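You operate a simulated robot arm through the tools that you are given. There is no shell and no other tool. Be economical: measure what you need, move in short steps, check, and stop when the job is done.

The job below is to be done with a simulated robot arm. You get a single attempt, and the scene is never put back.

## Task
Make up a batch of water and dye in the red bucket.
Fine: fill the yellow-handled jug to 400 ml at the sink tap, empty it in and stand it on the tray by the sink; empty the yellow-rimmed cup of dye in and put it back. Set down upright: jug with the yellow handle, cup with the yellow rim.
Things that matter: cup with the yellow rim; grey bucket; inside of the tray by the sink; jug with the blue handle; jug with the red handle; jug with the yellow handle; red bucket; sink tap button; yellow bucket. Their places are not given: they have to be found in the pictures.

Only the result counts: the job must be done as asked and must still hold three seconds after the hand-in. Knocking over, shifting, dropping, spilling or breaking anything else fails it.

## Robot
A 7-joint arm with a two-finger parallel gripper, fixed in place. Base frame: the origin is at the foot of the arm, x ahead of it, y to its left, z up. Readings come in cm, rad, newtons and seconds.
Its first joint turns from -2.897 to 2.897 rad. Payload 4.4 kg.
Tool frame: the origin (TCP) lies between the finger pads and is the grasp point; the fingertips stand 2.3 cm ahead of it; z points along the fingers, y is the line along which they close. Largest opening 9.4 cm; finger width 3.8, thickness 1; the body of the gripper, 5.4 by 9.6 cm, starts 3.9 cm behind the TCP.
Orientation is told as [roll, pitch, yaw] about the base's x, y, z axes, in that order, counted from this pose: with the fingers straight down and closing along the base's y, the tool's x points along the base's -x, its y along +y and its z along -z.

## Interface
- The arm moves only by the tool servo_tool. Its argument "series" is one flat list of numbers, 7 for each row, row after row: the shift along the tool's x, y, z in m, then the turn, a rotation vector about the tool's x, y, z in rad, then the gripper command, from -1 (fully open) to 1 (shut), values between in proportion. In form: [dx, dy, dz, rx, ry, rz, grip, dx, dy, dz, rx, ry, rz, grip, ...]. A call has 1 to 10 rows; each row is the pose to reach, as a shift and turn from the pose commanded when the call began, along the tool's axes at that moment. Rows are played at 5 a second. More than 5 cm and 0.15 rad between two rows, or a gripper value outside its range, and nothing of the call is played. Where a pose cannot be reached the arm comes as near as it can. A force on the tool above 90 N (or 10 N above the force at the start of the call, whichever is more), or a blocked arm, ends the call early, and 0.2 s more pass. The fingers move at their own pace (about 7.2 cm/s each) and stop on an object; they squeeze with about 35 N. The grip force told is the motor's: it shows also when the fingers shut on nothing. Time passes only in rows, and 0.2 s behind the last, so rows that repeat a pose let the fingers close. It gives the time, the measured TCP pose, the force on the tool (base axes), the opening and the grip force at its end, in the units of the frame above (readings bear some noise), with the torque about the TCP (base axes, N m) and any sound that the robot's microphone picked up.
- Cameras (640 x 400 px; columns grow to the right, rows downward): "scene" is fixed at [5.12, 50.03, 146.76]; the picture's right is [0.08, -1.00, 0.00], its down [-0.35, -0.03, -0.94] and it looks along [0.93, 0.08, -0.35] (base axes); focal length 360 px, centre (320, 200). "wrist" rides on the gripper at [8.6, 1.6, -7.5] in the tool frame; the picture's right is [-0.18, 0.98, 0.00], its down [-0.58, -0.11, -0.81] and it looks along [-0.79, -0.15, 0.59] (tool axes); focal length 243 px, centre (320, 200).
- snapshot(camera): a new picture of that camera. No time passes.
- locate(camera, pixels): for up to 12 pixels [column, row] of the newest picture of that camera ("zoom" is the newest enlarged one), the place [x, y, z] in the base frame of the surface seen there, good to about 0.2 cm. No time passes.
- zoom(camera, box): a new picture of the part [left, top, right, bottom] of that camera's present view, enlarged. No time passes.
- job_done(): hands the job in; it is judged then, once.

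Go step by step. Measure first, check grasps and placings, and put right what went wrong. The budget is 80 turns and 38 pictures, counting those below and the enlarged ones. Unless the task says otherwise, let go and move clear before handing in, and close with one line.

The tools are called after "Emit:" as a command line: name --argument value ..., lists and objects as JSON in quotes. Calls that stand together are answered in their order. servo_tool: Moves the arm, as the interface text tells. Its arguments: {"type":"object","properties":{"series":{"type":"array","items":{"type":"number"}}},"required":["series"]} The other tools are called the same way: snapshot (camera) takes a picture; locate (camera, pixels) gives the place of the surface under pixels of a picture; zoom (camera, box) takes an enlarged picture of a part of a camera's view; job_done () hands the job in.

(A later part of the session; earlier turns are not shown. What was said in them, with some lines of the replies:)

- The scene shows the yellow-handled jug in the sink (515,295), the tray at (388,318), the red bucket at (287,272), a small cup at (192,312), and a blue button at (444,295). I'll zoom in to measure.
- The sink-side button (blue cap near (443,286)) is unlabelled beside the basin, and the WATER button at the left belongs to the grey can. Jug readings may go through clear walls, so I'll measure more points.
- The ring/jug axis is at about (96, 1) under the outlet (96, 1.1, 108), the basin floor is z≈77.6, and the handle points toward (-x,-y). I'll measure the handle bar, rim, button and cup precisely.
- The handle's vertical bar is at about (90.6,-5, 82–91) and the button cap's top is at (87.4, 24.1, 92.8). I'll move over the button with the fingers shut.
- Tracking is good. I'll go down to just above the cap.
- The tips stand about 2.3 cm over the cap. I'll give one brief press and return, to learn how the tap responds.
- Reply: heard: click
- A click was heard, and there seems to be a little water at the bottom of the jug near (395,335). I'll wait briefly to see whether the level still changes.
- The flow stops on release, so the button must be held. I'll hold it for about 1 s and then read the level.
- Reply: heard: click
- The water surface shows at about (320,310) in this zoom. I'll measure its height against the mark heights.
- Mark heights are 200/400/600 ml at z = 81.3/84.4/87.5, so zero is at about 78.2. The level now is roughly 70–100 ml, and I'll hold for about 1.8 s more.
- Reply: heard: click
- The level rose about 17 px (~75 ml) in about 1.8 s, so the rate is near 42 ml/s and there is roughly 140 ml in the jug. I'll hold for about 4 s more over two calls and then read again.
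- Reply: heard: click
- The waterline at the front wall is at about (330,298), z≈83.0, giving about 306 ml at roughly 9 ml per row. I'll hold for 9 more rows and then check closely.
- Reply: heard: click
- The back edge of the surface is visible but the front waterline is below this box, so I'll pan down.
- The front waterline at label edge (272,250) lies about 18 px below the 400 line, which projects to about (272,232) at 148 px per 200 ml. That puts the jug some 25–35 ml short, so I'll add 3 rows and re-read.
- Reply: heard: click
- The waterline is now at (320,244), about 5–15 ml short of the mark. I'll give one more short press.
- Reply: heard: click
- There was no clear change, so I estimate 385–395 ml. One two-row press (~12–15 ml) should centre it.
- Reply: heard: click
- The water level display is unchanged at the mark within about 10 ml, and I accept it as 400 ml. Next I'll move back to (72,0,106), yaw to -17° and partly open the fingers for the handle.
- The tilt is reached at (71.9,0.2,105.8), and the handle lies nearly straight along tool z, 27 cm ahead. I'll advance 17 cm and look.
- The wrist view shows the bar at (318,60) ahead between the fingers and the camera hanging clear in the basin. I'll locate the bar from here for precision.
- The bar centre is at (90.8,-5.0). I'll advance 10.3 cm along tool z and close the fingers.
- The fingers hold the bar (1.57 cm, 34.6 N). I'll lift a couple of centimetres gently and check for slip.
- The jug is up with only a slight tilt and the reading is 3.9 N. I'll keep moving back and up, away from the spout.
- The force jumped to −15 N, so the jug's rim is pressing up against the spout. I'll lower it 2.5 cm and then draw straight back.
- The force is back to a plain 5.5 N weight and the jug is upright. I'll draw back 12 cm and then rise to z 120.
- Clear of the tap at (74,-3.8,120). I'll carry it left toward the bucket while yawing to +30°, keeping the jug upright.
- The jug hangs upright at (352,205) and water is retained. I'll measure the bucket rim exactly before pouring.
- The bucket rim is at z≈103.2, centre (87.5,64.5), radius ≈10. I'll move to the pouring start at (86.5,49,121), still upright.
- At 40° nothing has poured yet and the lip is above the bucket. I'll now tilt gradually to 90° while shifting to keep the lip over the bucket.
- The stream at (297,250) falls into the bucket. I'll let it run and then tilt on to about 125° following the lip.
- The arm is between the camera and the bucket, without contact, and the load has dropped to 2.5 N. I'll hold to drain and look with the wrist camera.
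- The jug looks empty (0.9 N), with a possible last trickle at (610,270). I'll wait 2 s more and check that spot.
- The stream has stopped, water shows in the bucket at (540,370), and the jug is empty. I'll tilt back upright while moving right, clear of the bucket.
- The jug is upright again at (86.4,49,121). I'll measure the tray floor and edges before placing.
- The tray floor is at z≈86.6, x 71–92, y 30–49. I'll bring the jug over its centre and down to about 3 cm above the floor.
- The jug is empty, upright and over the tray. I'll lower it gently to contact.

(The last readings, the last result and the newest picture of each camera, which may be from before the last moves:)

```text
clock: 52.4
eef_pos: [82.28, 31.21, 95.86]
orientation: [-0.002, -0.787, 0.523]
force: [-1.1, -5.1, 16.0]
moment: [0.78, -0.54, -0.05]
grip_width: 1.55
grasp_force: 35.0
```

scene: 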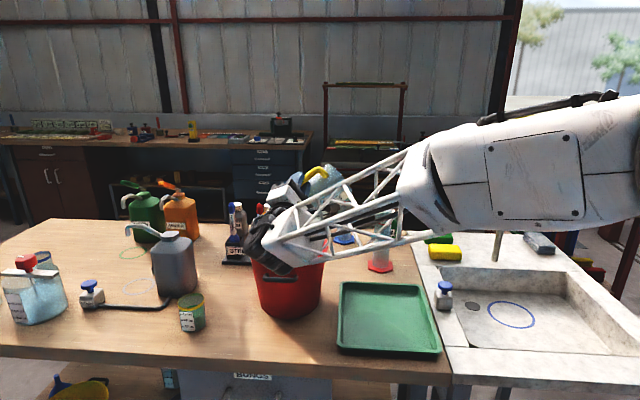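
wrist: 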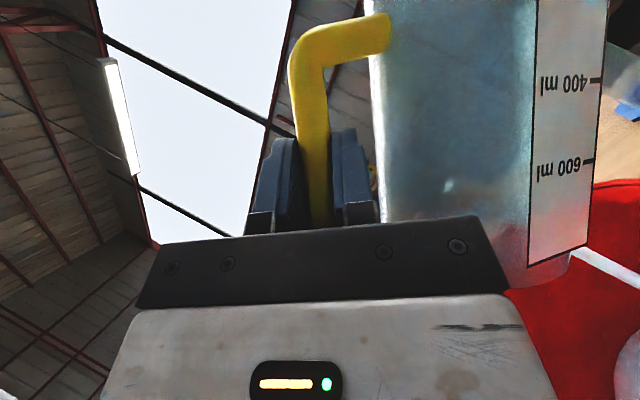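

Contact at 16 N. I'll ease up about 1.5 mm and open the fingers partway.

Emit:
servo_tool --series '[-0.001, 0, -0.001, 0, 0, 0, 1, -0.001, 0, -0.001, 0, 0, 0, 0.8, -0.001, 0, -0.001, 0, 0, 0, 0.55, -0.001, 0, -0.001, 0, 0, 0, 0.4, -0.001, 0, -0.001, 0, 0, 0, 0.4]'

Emit:
zoom --camera "scene" --box '[320, 200, 500, 360]'

```text
clock: 53.6
eef_pos: [82.29, 31.32, 95.91]
orientation: [-0.001, -0.787, 0.52]
force: [-0.7, 0.0, 0.2]
moment: [-0.03, 0.03, 0.01]
grip_width: 2.83
grasp_force: 0.1
```

```text
2.50 times, centred on (410, 280) of scene
```

zoom: 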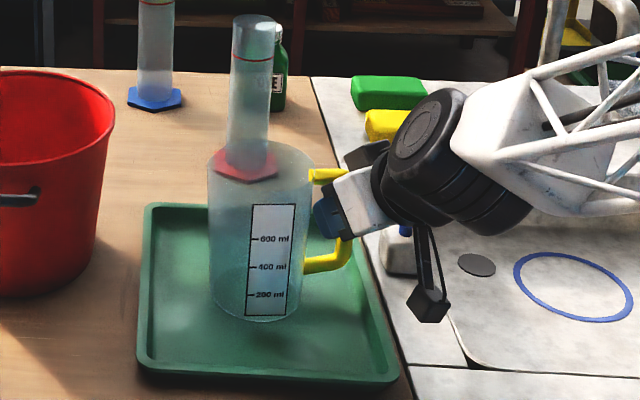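

The jug stands alone on the tray. I'll withdraw along the tool axis and rise, and measure the cup in the meantime.

Emit:
servo_tool --series '[0, 0, -0.03, 0, 0, 0, 0.4, 0, 0, -0.06, 0, 0, 0, 0.4, 0, 0, -0.1, 0, 0, 0, 0.4, 0, 0, -0.15, 0, 0, 0, 0.4, -0.03, 0, -0.18, 0, 0, 0, 0.1, -0.065, 0, -0.21, 0, 0, 0, -0.3, -0.1, 0, -0.24, 0, 0, 0, -0.7, -0.1, 0, -0.24, 0, 0, 0, -0.8]'

Emit:
zoom --camera "scene" --box '[150, 275, 230, 345]'

Emit:
locate --camera "zoom" --pixels '[[256, 190], [330, 160], [320, 140], [320, 225], [290, 230], [350, 230], [315, 280], [300, 300], [330, 300], [270, 250], [365, 250], [320, 310]]'

```text
clock: 55.4
eef_pos: [73.54, 26.11, 119.94]
orientation: [0.0, -0.787, 0.522]
force: [0.4, -0.2, 0.1]
moment: [-0.01, 0.01, -0.03]
grip_width: 8.43
grasp_force: 0.0
```

```text
5.71 times, centred on (190, 310) of scene
```

zoom: 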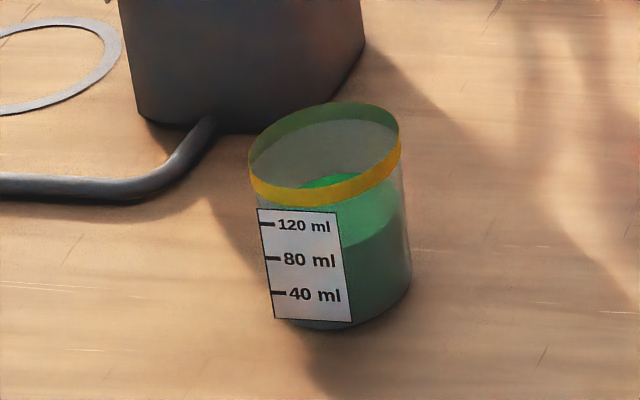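

```text
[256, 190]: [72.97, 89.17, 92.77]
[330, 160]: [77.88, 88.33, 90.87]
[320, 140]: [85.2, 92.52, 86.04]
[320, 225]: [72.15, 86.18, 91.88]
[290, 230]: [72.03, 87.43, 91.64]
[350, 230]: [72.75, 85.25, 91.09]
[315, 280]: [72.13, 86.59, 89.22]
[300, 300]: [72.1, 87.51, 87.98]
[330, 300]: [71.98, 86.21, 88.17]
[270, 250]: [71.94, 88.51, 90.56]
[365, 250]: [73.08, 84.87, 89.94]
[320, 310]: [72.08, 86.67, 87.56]
```

The cup's axis is at about (75.0,87.5), radius 3.2, z 86–93.7, which is 115 cm from the base. I'll carry the open hand over toward it at height and turn to heading 49°.

Emit:
servo_tool --series '[-0.0055, 0.0414, 0.0117, -0.03, 0, -0.03, -0.8, -0.011, 0.0828, 0.0234, -0.06, 0, -0.06, -0.8, -0.0165, 0.1242, 0.0352, -0.09, 0, -0.09, -0.8, -0.022, 0.1656, 0.0469, -0.12, 0, -0.12, -0.8, -0.0276, 0.2069, 0.0586, -0.15, 0, -0.15, -0.8, -0.033, 0.2483, 0.0703, -0.18, 0, -0.18, -0.8, -0.0386, 0.29, 0.082, -0.21, 0, -0.21, -0.8, -0.0441, 0.331, 0.0938, -0.24, 0, -0.24, -0.8, -0.0504, 0.3784, 0.1072, -0.24, 0, -0.24, -0.8]'

```text
clock: 57.4
eef_pos: [64.26, 64.7, 116.05]
orientation: [-0.001, -0.786, 0.861]
force: [-0.1, 0.8, 0.2]
moment: [0.02, 0.02, 0.01]
grip_width: 8.47
grasp_force: 0.1
```

Heading 49° is reached. Next comes the pre-grasp pose 12 cm short of the cup, to test reach.

Emit:
servo_tool --series '[0.003, 0.035, 0.015, 0, 0, 0, -0.8, 0.006, 0.067, 0.045, 0, 0, 0, -0.8, 0.009, 0.067, 0.09, 0, 0, 0, -0.8, 0.0124, 0.067, 0.135, 0, 0, 0, -0.8, 0.0124, 0.067, 0.18, 0, 0, 0, -0.8, 0.0124, 0.067, 0.222, 0, 0, 0, -0.8, 0.0124, 0.067, 0.222, 0, 0, 0, -0.8]'

Emit:
snapshot --camera "wrist"

```text
clock: 59.0
eef_pos: [69.17, 80.29, 99.49]
orientation: [0.001, -0.786, 0.863]
force: [1.4, -0.2, -0.7]
moment: [-0.02, -0.05, -0.02]
grip_width: 8.46
grasp_force: 0.1
```

```text
4 pictures are left
```

wrist: 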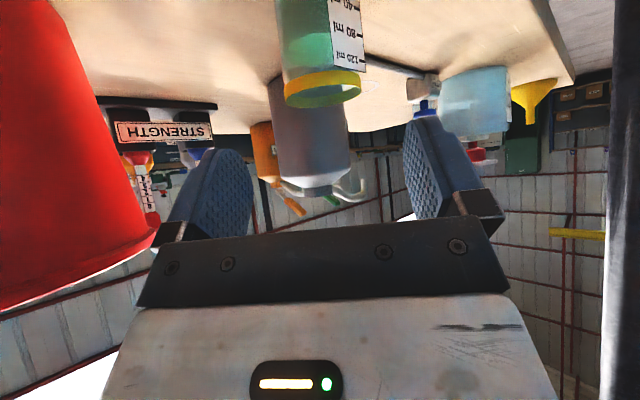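

The cup is centred ahead at (320,60). I'll locate its rim and walls from here.

Emit:
locate --camera "wrist" --pixels '[[286, 90], [300, 88], [320, 84], [340, 79], [358, 78], [320, 55], [300, 55], [285, 55], [345, 55], [362, 60], [322, 20], [322, 103]]'

```text
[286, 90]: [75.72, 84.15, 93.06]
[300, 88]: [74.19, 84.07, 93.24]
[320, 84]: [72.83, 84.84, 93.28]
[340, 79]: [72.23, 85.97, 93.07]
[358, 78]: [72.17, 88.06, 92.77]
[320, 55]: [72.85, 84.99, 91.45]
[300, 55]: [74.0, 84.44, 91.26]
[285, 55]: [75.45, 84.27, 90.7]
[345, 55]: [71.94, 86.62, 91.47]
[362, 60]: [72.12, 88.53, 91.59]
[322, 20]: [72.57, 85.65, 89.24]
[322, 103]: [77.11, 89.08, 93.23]
```

The cup centre refines to (75.0,87.15), r≈3.05. I'll advance 11.6 cm.

Emit:
servo_tool --series '[0.004, 0.0006, 0.03, 0, 0, 0, -0.8, 0.004, 0.0006, 0.06, 0, 0, 0, -0.8, 0.004, 0.0006, 0.09, 0, 0, 0, -0.8, 0.004, 0.0006, 0.116, 0, 0, 0, -0.8, 0.004, 0.0006, 0.116, 0, 0, 0, -0.8]'

```text
clock: 60.2
eef_pos: [74.07, 86.46, 90.87]
orientation: [-0.002, -0.787, 0.863]
force: [-0.2, -0.3, -0.3]
moment: [0.03, -0.01, 0.03]
grip_width: 8.47
grasp_force: 0.1
```

Reached without contact. I'll nudge 2 mm right to centre and close.

Emit:
servo_tool --series '[0, -0.002, 0, 0, 0, 0, -0.5, 0, -0.002, 0, 0, 0, 0, -0.2, 0, -0.002, 0, 0, 0, 0, 0.1, 0, -0.002, 0, 0, 0, 0, 0.5, 0, -0.002, 0, 0, 0, 0, 0.5, 0, -0.002, 0, 0, 0, 0, 0.5]'

```text
clock: 61.6
eef_pos: [74.36, 86.32, 90.92]
orientation: [0.0, -0.788, 0.862]
force: [-0.9, -0.2, 0.2]
moment: [0.03, 0.06, 0.02]
grip_width: 5.85
grasp_force: 35.0
```

The cup is held (5.85 cm, 35 N). I'll lift it 25 cm straight up.

Emit:
servo_tool --series '[-0.006, 0, -0.006, 0, 0, 0, 0.6, -0.025, 0, -0.025, 0, 0, 0, 0.6, -0.055, 0, -0.055, 0, 0, 0, 0.6, -0.085, 0, -0.085, 0, 0, 0, 0.6, -0.115, 0, -0.115, 0, 0, 0, 0.6, -0.147, 0, -0.147, 0, 0, 0, 0.6, -0.177, 0, -0.177, 0, 0, 0, 0.6]'

Emit:
servo_tool --series '[0.0135, -0.0354, -0.0135, 0.0343, 0, 0.0343, 0.6, 0.027, -0.0709, -0.027, 0.0686, 0, 0.0686, 0.6, 0.0405, -0.1063, -0.0405, 0.103, 0, 0.103, 0.6, 0.0539, -0.1417, -0.0539, 0.137, 0, 0.137, 0.6, 0.0674, -0.1771, -0.0674, 0.171, 0, 0.171, 0.6, 0.0809, -0.2126, -0.0809, 0.206, 0, 0.206, 0.6, 0.0944, -0.248, -0.0944, 0.24, 0, 0.24, 0.6, 0.0944, -0.248, -0.0944, 0.24, 0, 0.24, 0.6]'

Emit:
snapshot --camera "scene"

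```text
clock: 63.2
eef_pos: [74.26, 86.15, 115.65]
orientation: [0.0, -0.782, 0.863]
force: [-0.7, 0.0, -1.3]
moment: [0.07, -0.03, 0.0]
grip_width: 5.82
grasp_force: 34.9
```

```text
clock: 65.0
eef_pos: [84.4, 59.93, 116.02]
orientation: [-0.001, -0.787, 0.522]
force: [0.8, -0.5, -1.9]
moment: [-0.04, 0.02, 0.02]
grip_width: 5.81
grasp_force: 35.1
```

```text
3 pictures are left
```

scene: 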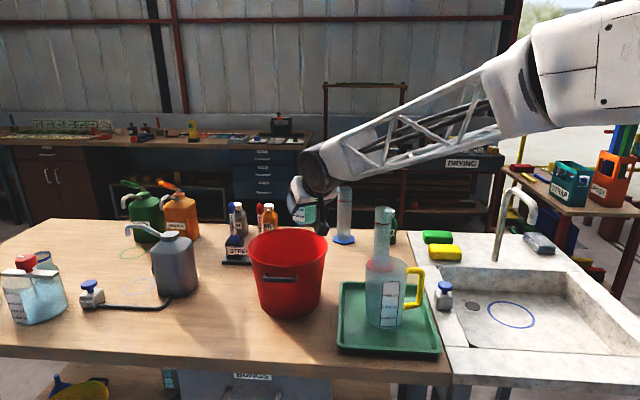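

The cup is over the bucket. I'll tilt it left progressively to about 130° and hold.

Emit:
servo_tool --series '[0, 0, 0, 0.095, 0, -0.095, 0.6, 0, 0, 0, 0.19, 0, -0.19, 0.6, 0, 0, 0, 0.285, 0, -0.285, 0.6, 0, 0, 0, 0.38, 0, -0.38, 0.6, 0, 0, 0, 0.46, 0, -0.46, 0.6, 0, 0, 0, 0.54, 0, -0.54, 0.6, 0, 0, 0, 0.62, 0, -0.62, 0.6, 0, 0, 0, 0.7, 0, -0.7, 0.6, 0, 0, 0, 0.78, 0, -0.78, 0.6, 0, 0, 0, 0.86, 0, -0.86, 0.6]'

Emit:
servo_tool --series '[0, 0, 0, 0.06, 0, -0.06, 0.6, 0, 0, 0, 0.13, 0, -0.13, 0.6, 0, 0, 0, 0.21, 0, -0.21, 0.6, 0, 0, 0, 0.29, 0, -0.29, 0.6, 0, 0, 0, 0.37, 0, -0.37, 0.6, 0, 0, 0, 0.45, 0, -0.45, 0.6, 0, 0, 0, 0.53, 0, -0.53, 0.6, 0, 0, 0, 0.61, 0, -0.61, 0.6, 0, 0, 0, 0.69, 0, -0.69, 0.6, 0, 0, 0, 0.74, 0, -0.74, 0.6]'

Emit:
servo_tool --series '[0, 0, 0, 0, 0, 0, 0.6, 0, 0, 0, 0, 0, 0, 0.6, 0, 0, 0, 0, 0, 0, 0.6, 0, 0, 0, 0, 0, 0, 0.6, 0, 0, 0, 0, 0, 0, 0.6, 0, 0, 0, 0, 0, 0, 0.6, 0, 0, 0, 0, 0, 0, 0.6, 0, 0, 0, 0, 0, 0, 0.6, 0, 0, 0, 0, 0, 0, 0.6, 0, 0, 0, 0, 0, 0, 0.6]'

Emit:
servo_tool --series '[0, 0, 0, 0, 0, 0, 0.6, 0, 0, 0, 0, 0, 0, 0.6, 0, 0, 0, 0, 0, 0, 0.6, 0, 0, 0, 0, 0, 0, 0.6, 0, 0, 0, 0, 0, 0, 0.6, 0, 0, 0, 0, 0, 0, 0.6, 0, 0, 0, 0, 0, 0, 0.6, 0, 0, 0, 0, 0, 0, 0.6, 0, 0, 0, 0, 0, 0, 0.6, 0, 0, 0, 0, 0, 0, 0.6]'

Emit:
snapshot --camera "wrist"

```text
clock: 67.2
eef_pos: [84.38, 60.0, 115.98]
orientation: [-1.317, -0.248, 1.275]
force: [-0.1, 0.5, -0.7]
moment: [-0.01, 0.05, -0.01]
grip_width: 5.83
grasp_force: 34.6
```

```text
clock: 69.4
eef_pos: [84.62, 59.96, 116.14]
orientation: [-2.103, 0.467, 1.179]
force: [0.4, -0.4, 0.2]
moment: [0.01, 0.02, 0.01]
grip_width: 5.78
grasp_force: 33.9
```

```text
clock: 71.6
eef_pos: [84.57, 60.13, 115.96]
orientation: [-2.101, 0.466, 1.178]
force: [1.0, -0.3, -0.1]
moment: [0.01, 0.05, 0.03]
grip_width: 5.76
grasp_force: 35.6
```

```text
clock: 73.8
eef_pos: [84.47, 60.0, 116.06]
orientation: [-2.1, 0.466, 1.178]
force: [-0.4, -0.1, -1.3]
moment: [-0.01, 0.01, 0.01]
grip_width: 5.79
grasp_force: 34.9
```

```text
2 pictures are left
```

wrist: 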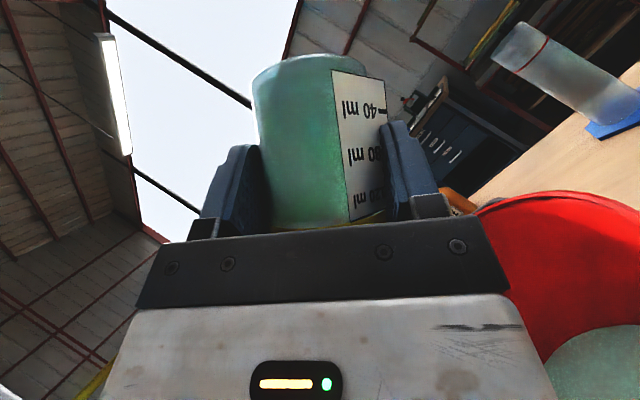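

The bucket liquid has turned green and the cup has drained for over 4 s at 130°. I'll turn it upright and carry it back along the same route.

Emit:
servo_tool --series '[0, 0, 0, -0.095, 0, 0.095, 0.6, 0, 0, 0, -0.19, 0, 0.19, 0.6, 0, 0, 0, -0.285, 0, 0.285, 0.6, 0, 0, 0, -0.38, 0, 0.38, 0.6, 0, 0, 0, -0.475, 0, 0.475, 0.6, 0, 0, 0, -0.57, 0, 0.57, 0.6, 0, 0, 0, -0.665, 0, 0.665, 0.6, 0, 0, 0, -0.76, 0, 0.76, 0.6, 0, 0, 0, -0.855, 0, 0.855, 0.6, 0, 0, 0, -0.95, 0, 0.95, 0.6]'

Emit:
servo_tool --series '[0, 0, 0, -0.095, 0, 0.095, 0.6, 0, 0, 0, -0.19, 0, 0.19, 0.6, 0, 0, 0, -0.285, 0, 0.285, 0.6, 0, 0, 0, -0.38, 0, 0.38, 0.6, 0, 0, 0, -0.475, 0, 0.475, 0.6, 0, 0, 0, -0.57, 0, 0.57, 0.6, 0, 0, 0, -0.65, 0, 0.65, 0.6, 0, 0, 0, -0.65, 0, 0.65, 0.6]'

Emit:
servo_tool --series '[-0.0044, 0.0397, 0.0044, -0.0343, 0, -0.0343, 0.6, -0.0088, 0.0794, 0.0088, -0.0686, 0, -0.0686, 0.6, -0.0132, 0.119, 0.0132, -0.103, 0, -0.103, 0.6, -0.0175, 0.1589, 0.0175, -0.137, 0, -0.137, 0.6, -0.0219, 0.1986, 0.0219, -0.171, 0, -0.171, 0.6, -0.0263, 0.2383, 0.0263, -0.206, 0, -0.206, 0.6, -0.0307, 0.278, 0.0307, -0.24, 0, -0.24, 0.6, -0.0307, 0.278, 0.0307, -0.24, 0, -0.24, 0.6, -0.0307, 0.278, 0.0307, -0.24, 0, -0.24, 0.6]'

```text
clock: 76.0
eef_pos: [84.49, 59.87, 116.02]
orientation: [-1.076, -0.445, 1.195]
force: [-0.4, -0.2, 0.2]
moment: [0.03, 0.02, 0.03]
grip_width: 5.77
grasp_force: 34.7
```

```text
clock: 77.8
eef_pos: [84.4, 59.97, 116.05]
orientation: [0.002, -0.788, 0.522]
force: [0.2, -0.2, -0.1]
moment: [0.05, 0.01, 0.01]
grip_width: 5.76
grasp_force: 35.2
```

```text
clock: 79.8
eef_pos: [74.53, 86.12, 115.93]
orientation: [0.001, -0.787, 0.861]
force: [-0.4, -0.8, -0.5]
moment: [0.01, -0.03, -0.03]
grip_width: 5.76
grasp_force: 34.7
```

Back above the original spot, upright and near zero load. I'll descend by the same 25 cm, gently at the end.

Emit:
servo_tool --series '[0.03, 0, 0.03, 0, 0, 0, 0.6, 0.06, 0, 0.06, 0, 0, 0, 0.6, 0.09, 0, 0.09, 0, 0, 0, 0.6, 0.12, 0, 0.12, 0, 0, 0, 0.6, 0.145, 0, 0.145, 0, 0, 0, 0.6, 0.162, 0, 0.162, 0, 0, 0, 0.6, 0.17, 0, 0.17, 0, 0, 0, 0.6, 0.174, 0, 0.174, 0, 0, 0, 0.6, 0.1765, 0, 0.1765, 0, 0, 0, 0.6, 0.1765, 0, 0.1765, 0, 0, 0, 0.6]'

```text
clock: 82.0
eef_pos: [74.33, 86.23, 91.05]
orientation: [0.002, -0.786, 0.862]
force: [0.5, 0.2, 3.4]
moment: [0.09, 0.05, 0.01]
grip_width: 5.79
grasp_force: 34.9
```

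Light contact (3.4 N) at the original height. I'll open the fingers and check before withdrawing.

Emit:
servo_tool --series '[0, 0, 0, 0, 0, 0, 0.0, 0, 0, 0, 0, 0, 0, -0.3, 0, 0, 0, 0, 0, 0, -0.6, 0, 0, 0, 0, 0, 0, -0.8, 0, 0, 0, 0, 0, 0, -0.8]'

Emit:
servo_tool --series '[0, 0, -0.02, 0, 0, 0, -0.8, 0, 0, -0.05, 0, 0, 0, -0.8, 0, 0, -0.09, 0, 0, 0, -0.8, 0, 0, -0.13, 0, 0, 0, -0.8, -0.03, 0, -0.17, 0, 0, 0, -0.8, -0.06, 0, -0.21, 0, 0, 0, -0.8, -0.09, 0, -0.25, 0, 0, 0, -0.8]'

Emit:
zoom --camera "scene" --box '[140, 215, 360, 345]'

```text
clock: 83.2
eef_pos: [74.28, 86.25, 91.0]
orientation: [0.001, -0.786, 0.862]
force: [-0.1, -0.2, 0.1]
moment: [-0.03, 0.0, 0.03]
grip_width: 8.46
grasp_force: 0.1
```

```text
clock: 84.8
eef_pos: [67.11, 77.71, 114.94]
orientation: [0.0, -0.785, 0.86]
force: [-0.6, 0.6, -0.4]
moment: [0.0, -0.04, 0.0]
grip_width: 8.46
grasp_force: 0.1
```

```text
2.91 times, centred on (250, 280) of scene
```

zoom: 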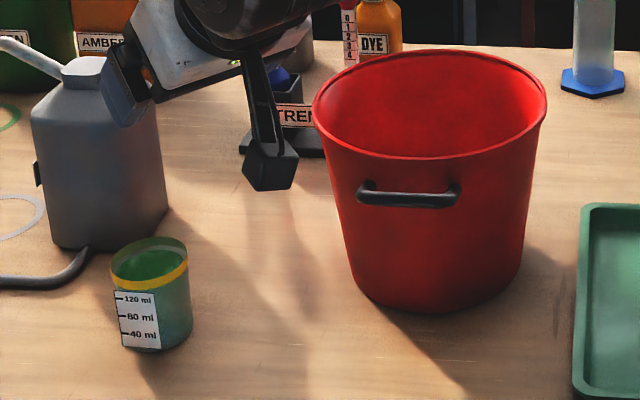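

The cup stands upright in its place. I'll use the last picture to confirm that it is empty.

Emit:
zoom --camera "scene" --box '[165, 290, 221, 340]'

```text
8.00 times, centred on (193, 315) of scene
```

zoom: 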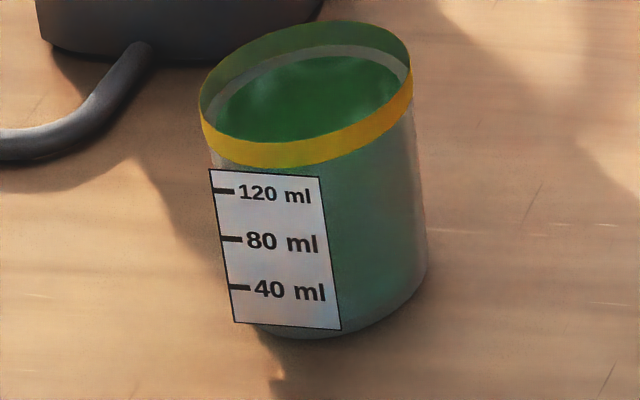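

The bright liquid surface is gone, with only stained walls left inside the cup, and the load fell from about 1.6 N to near zero. The hand is clear, so I'm handing in.

Emit:
job_done

```text
The job is handed in.
```

I handed the job in. The water and the dye are both in the red bucket, the yellow-handled jug stands upright on the tray, and the yellow-rimmed cup is upright back in its place. I read the fill as 400 ml give or take about 10 ml; two short top-up presses at the end did not visibly move the level. The jug's rim also pressed briefly against the tap spout while I lifted it, with no spill that I could see.
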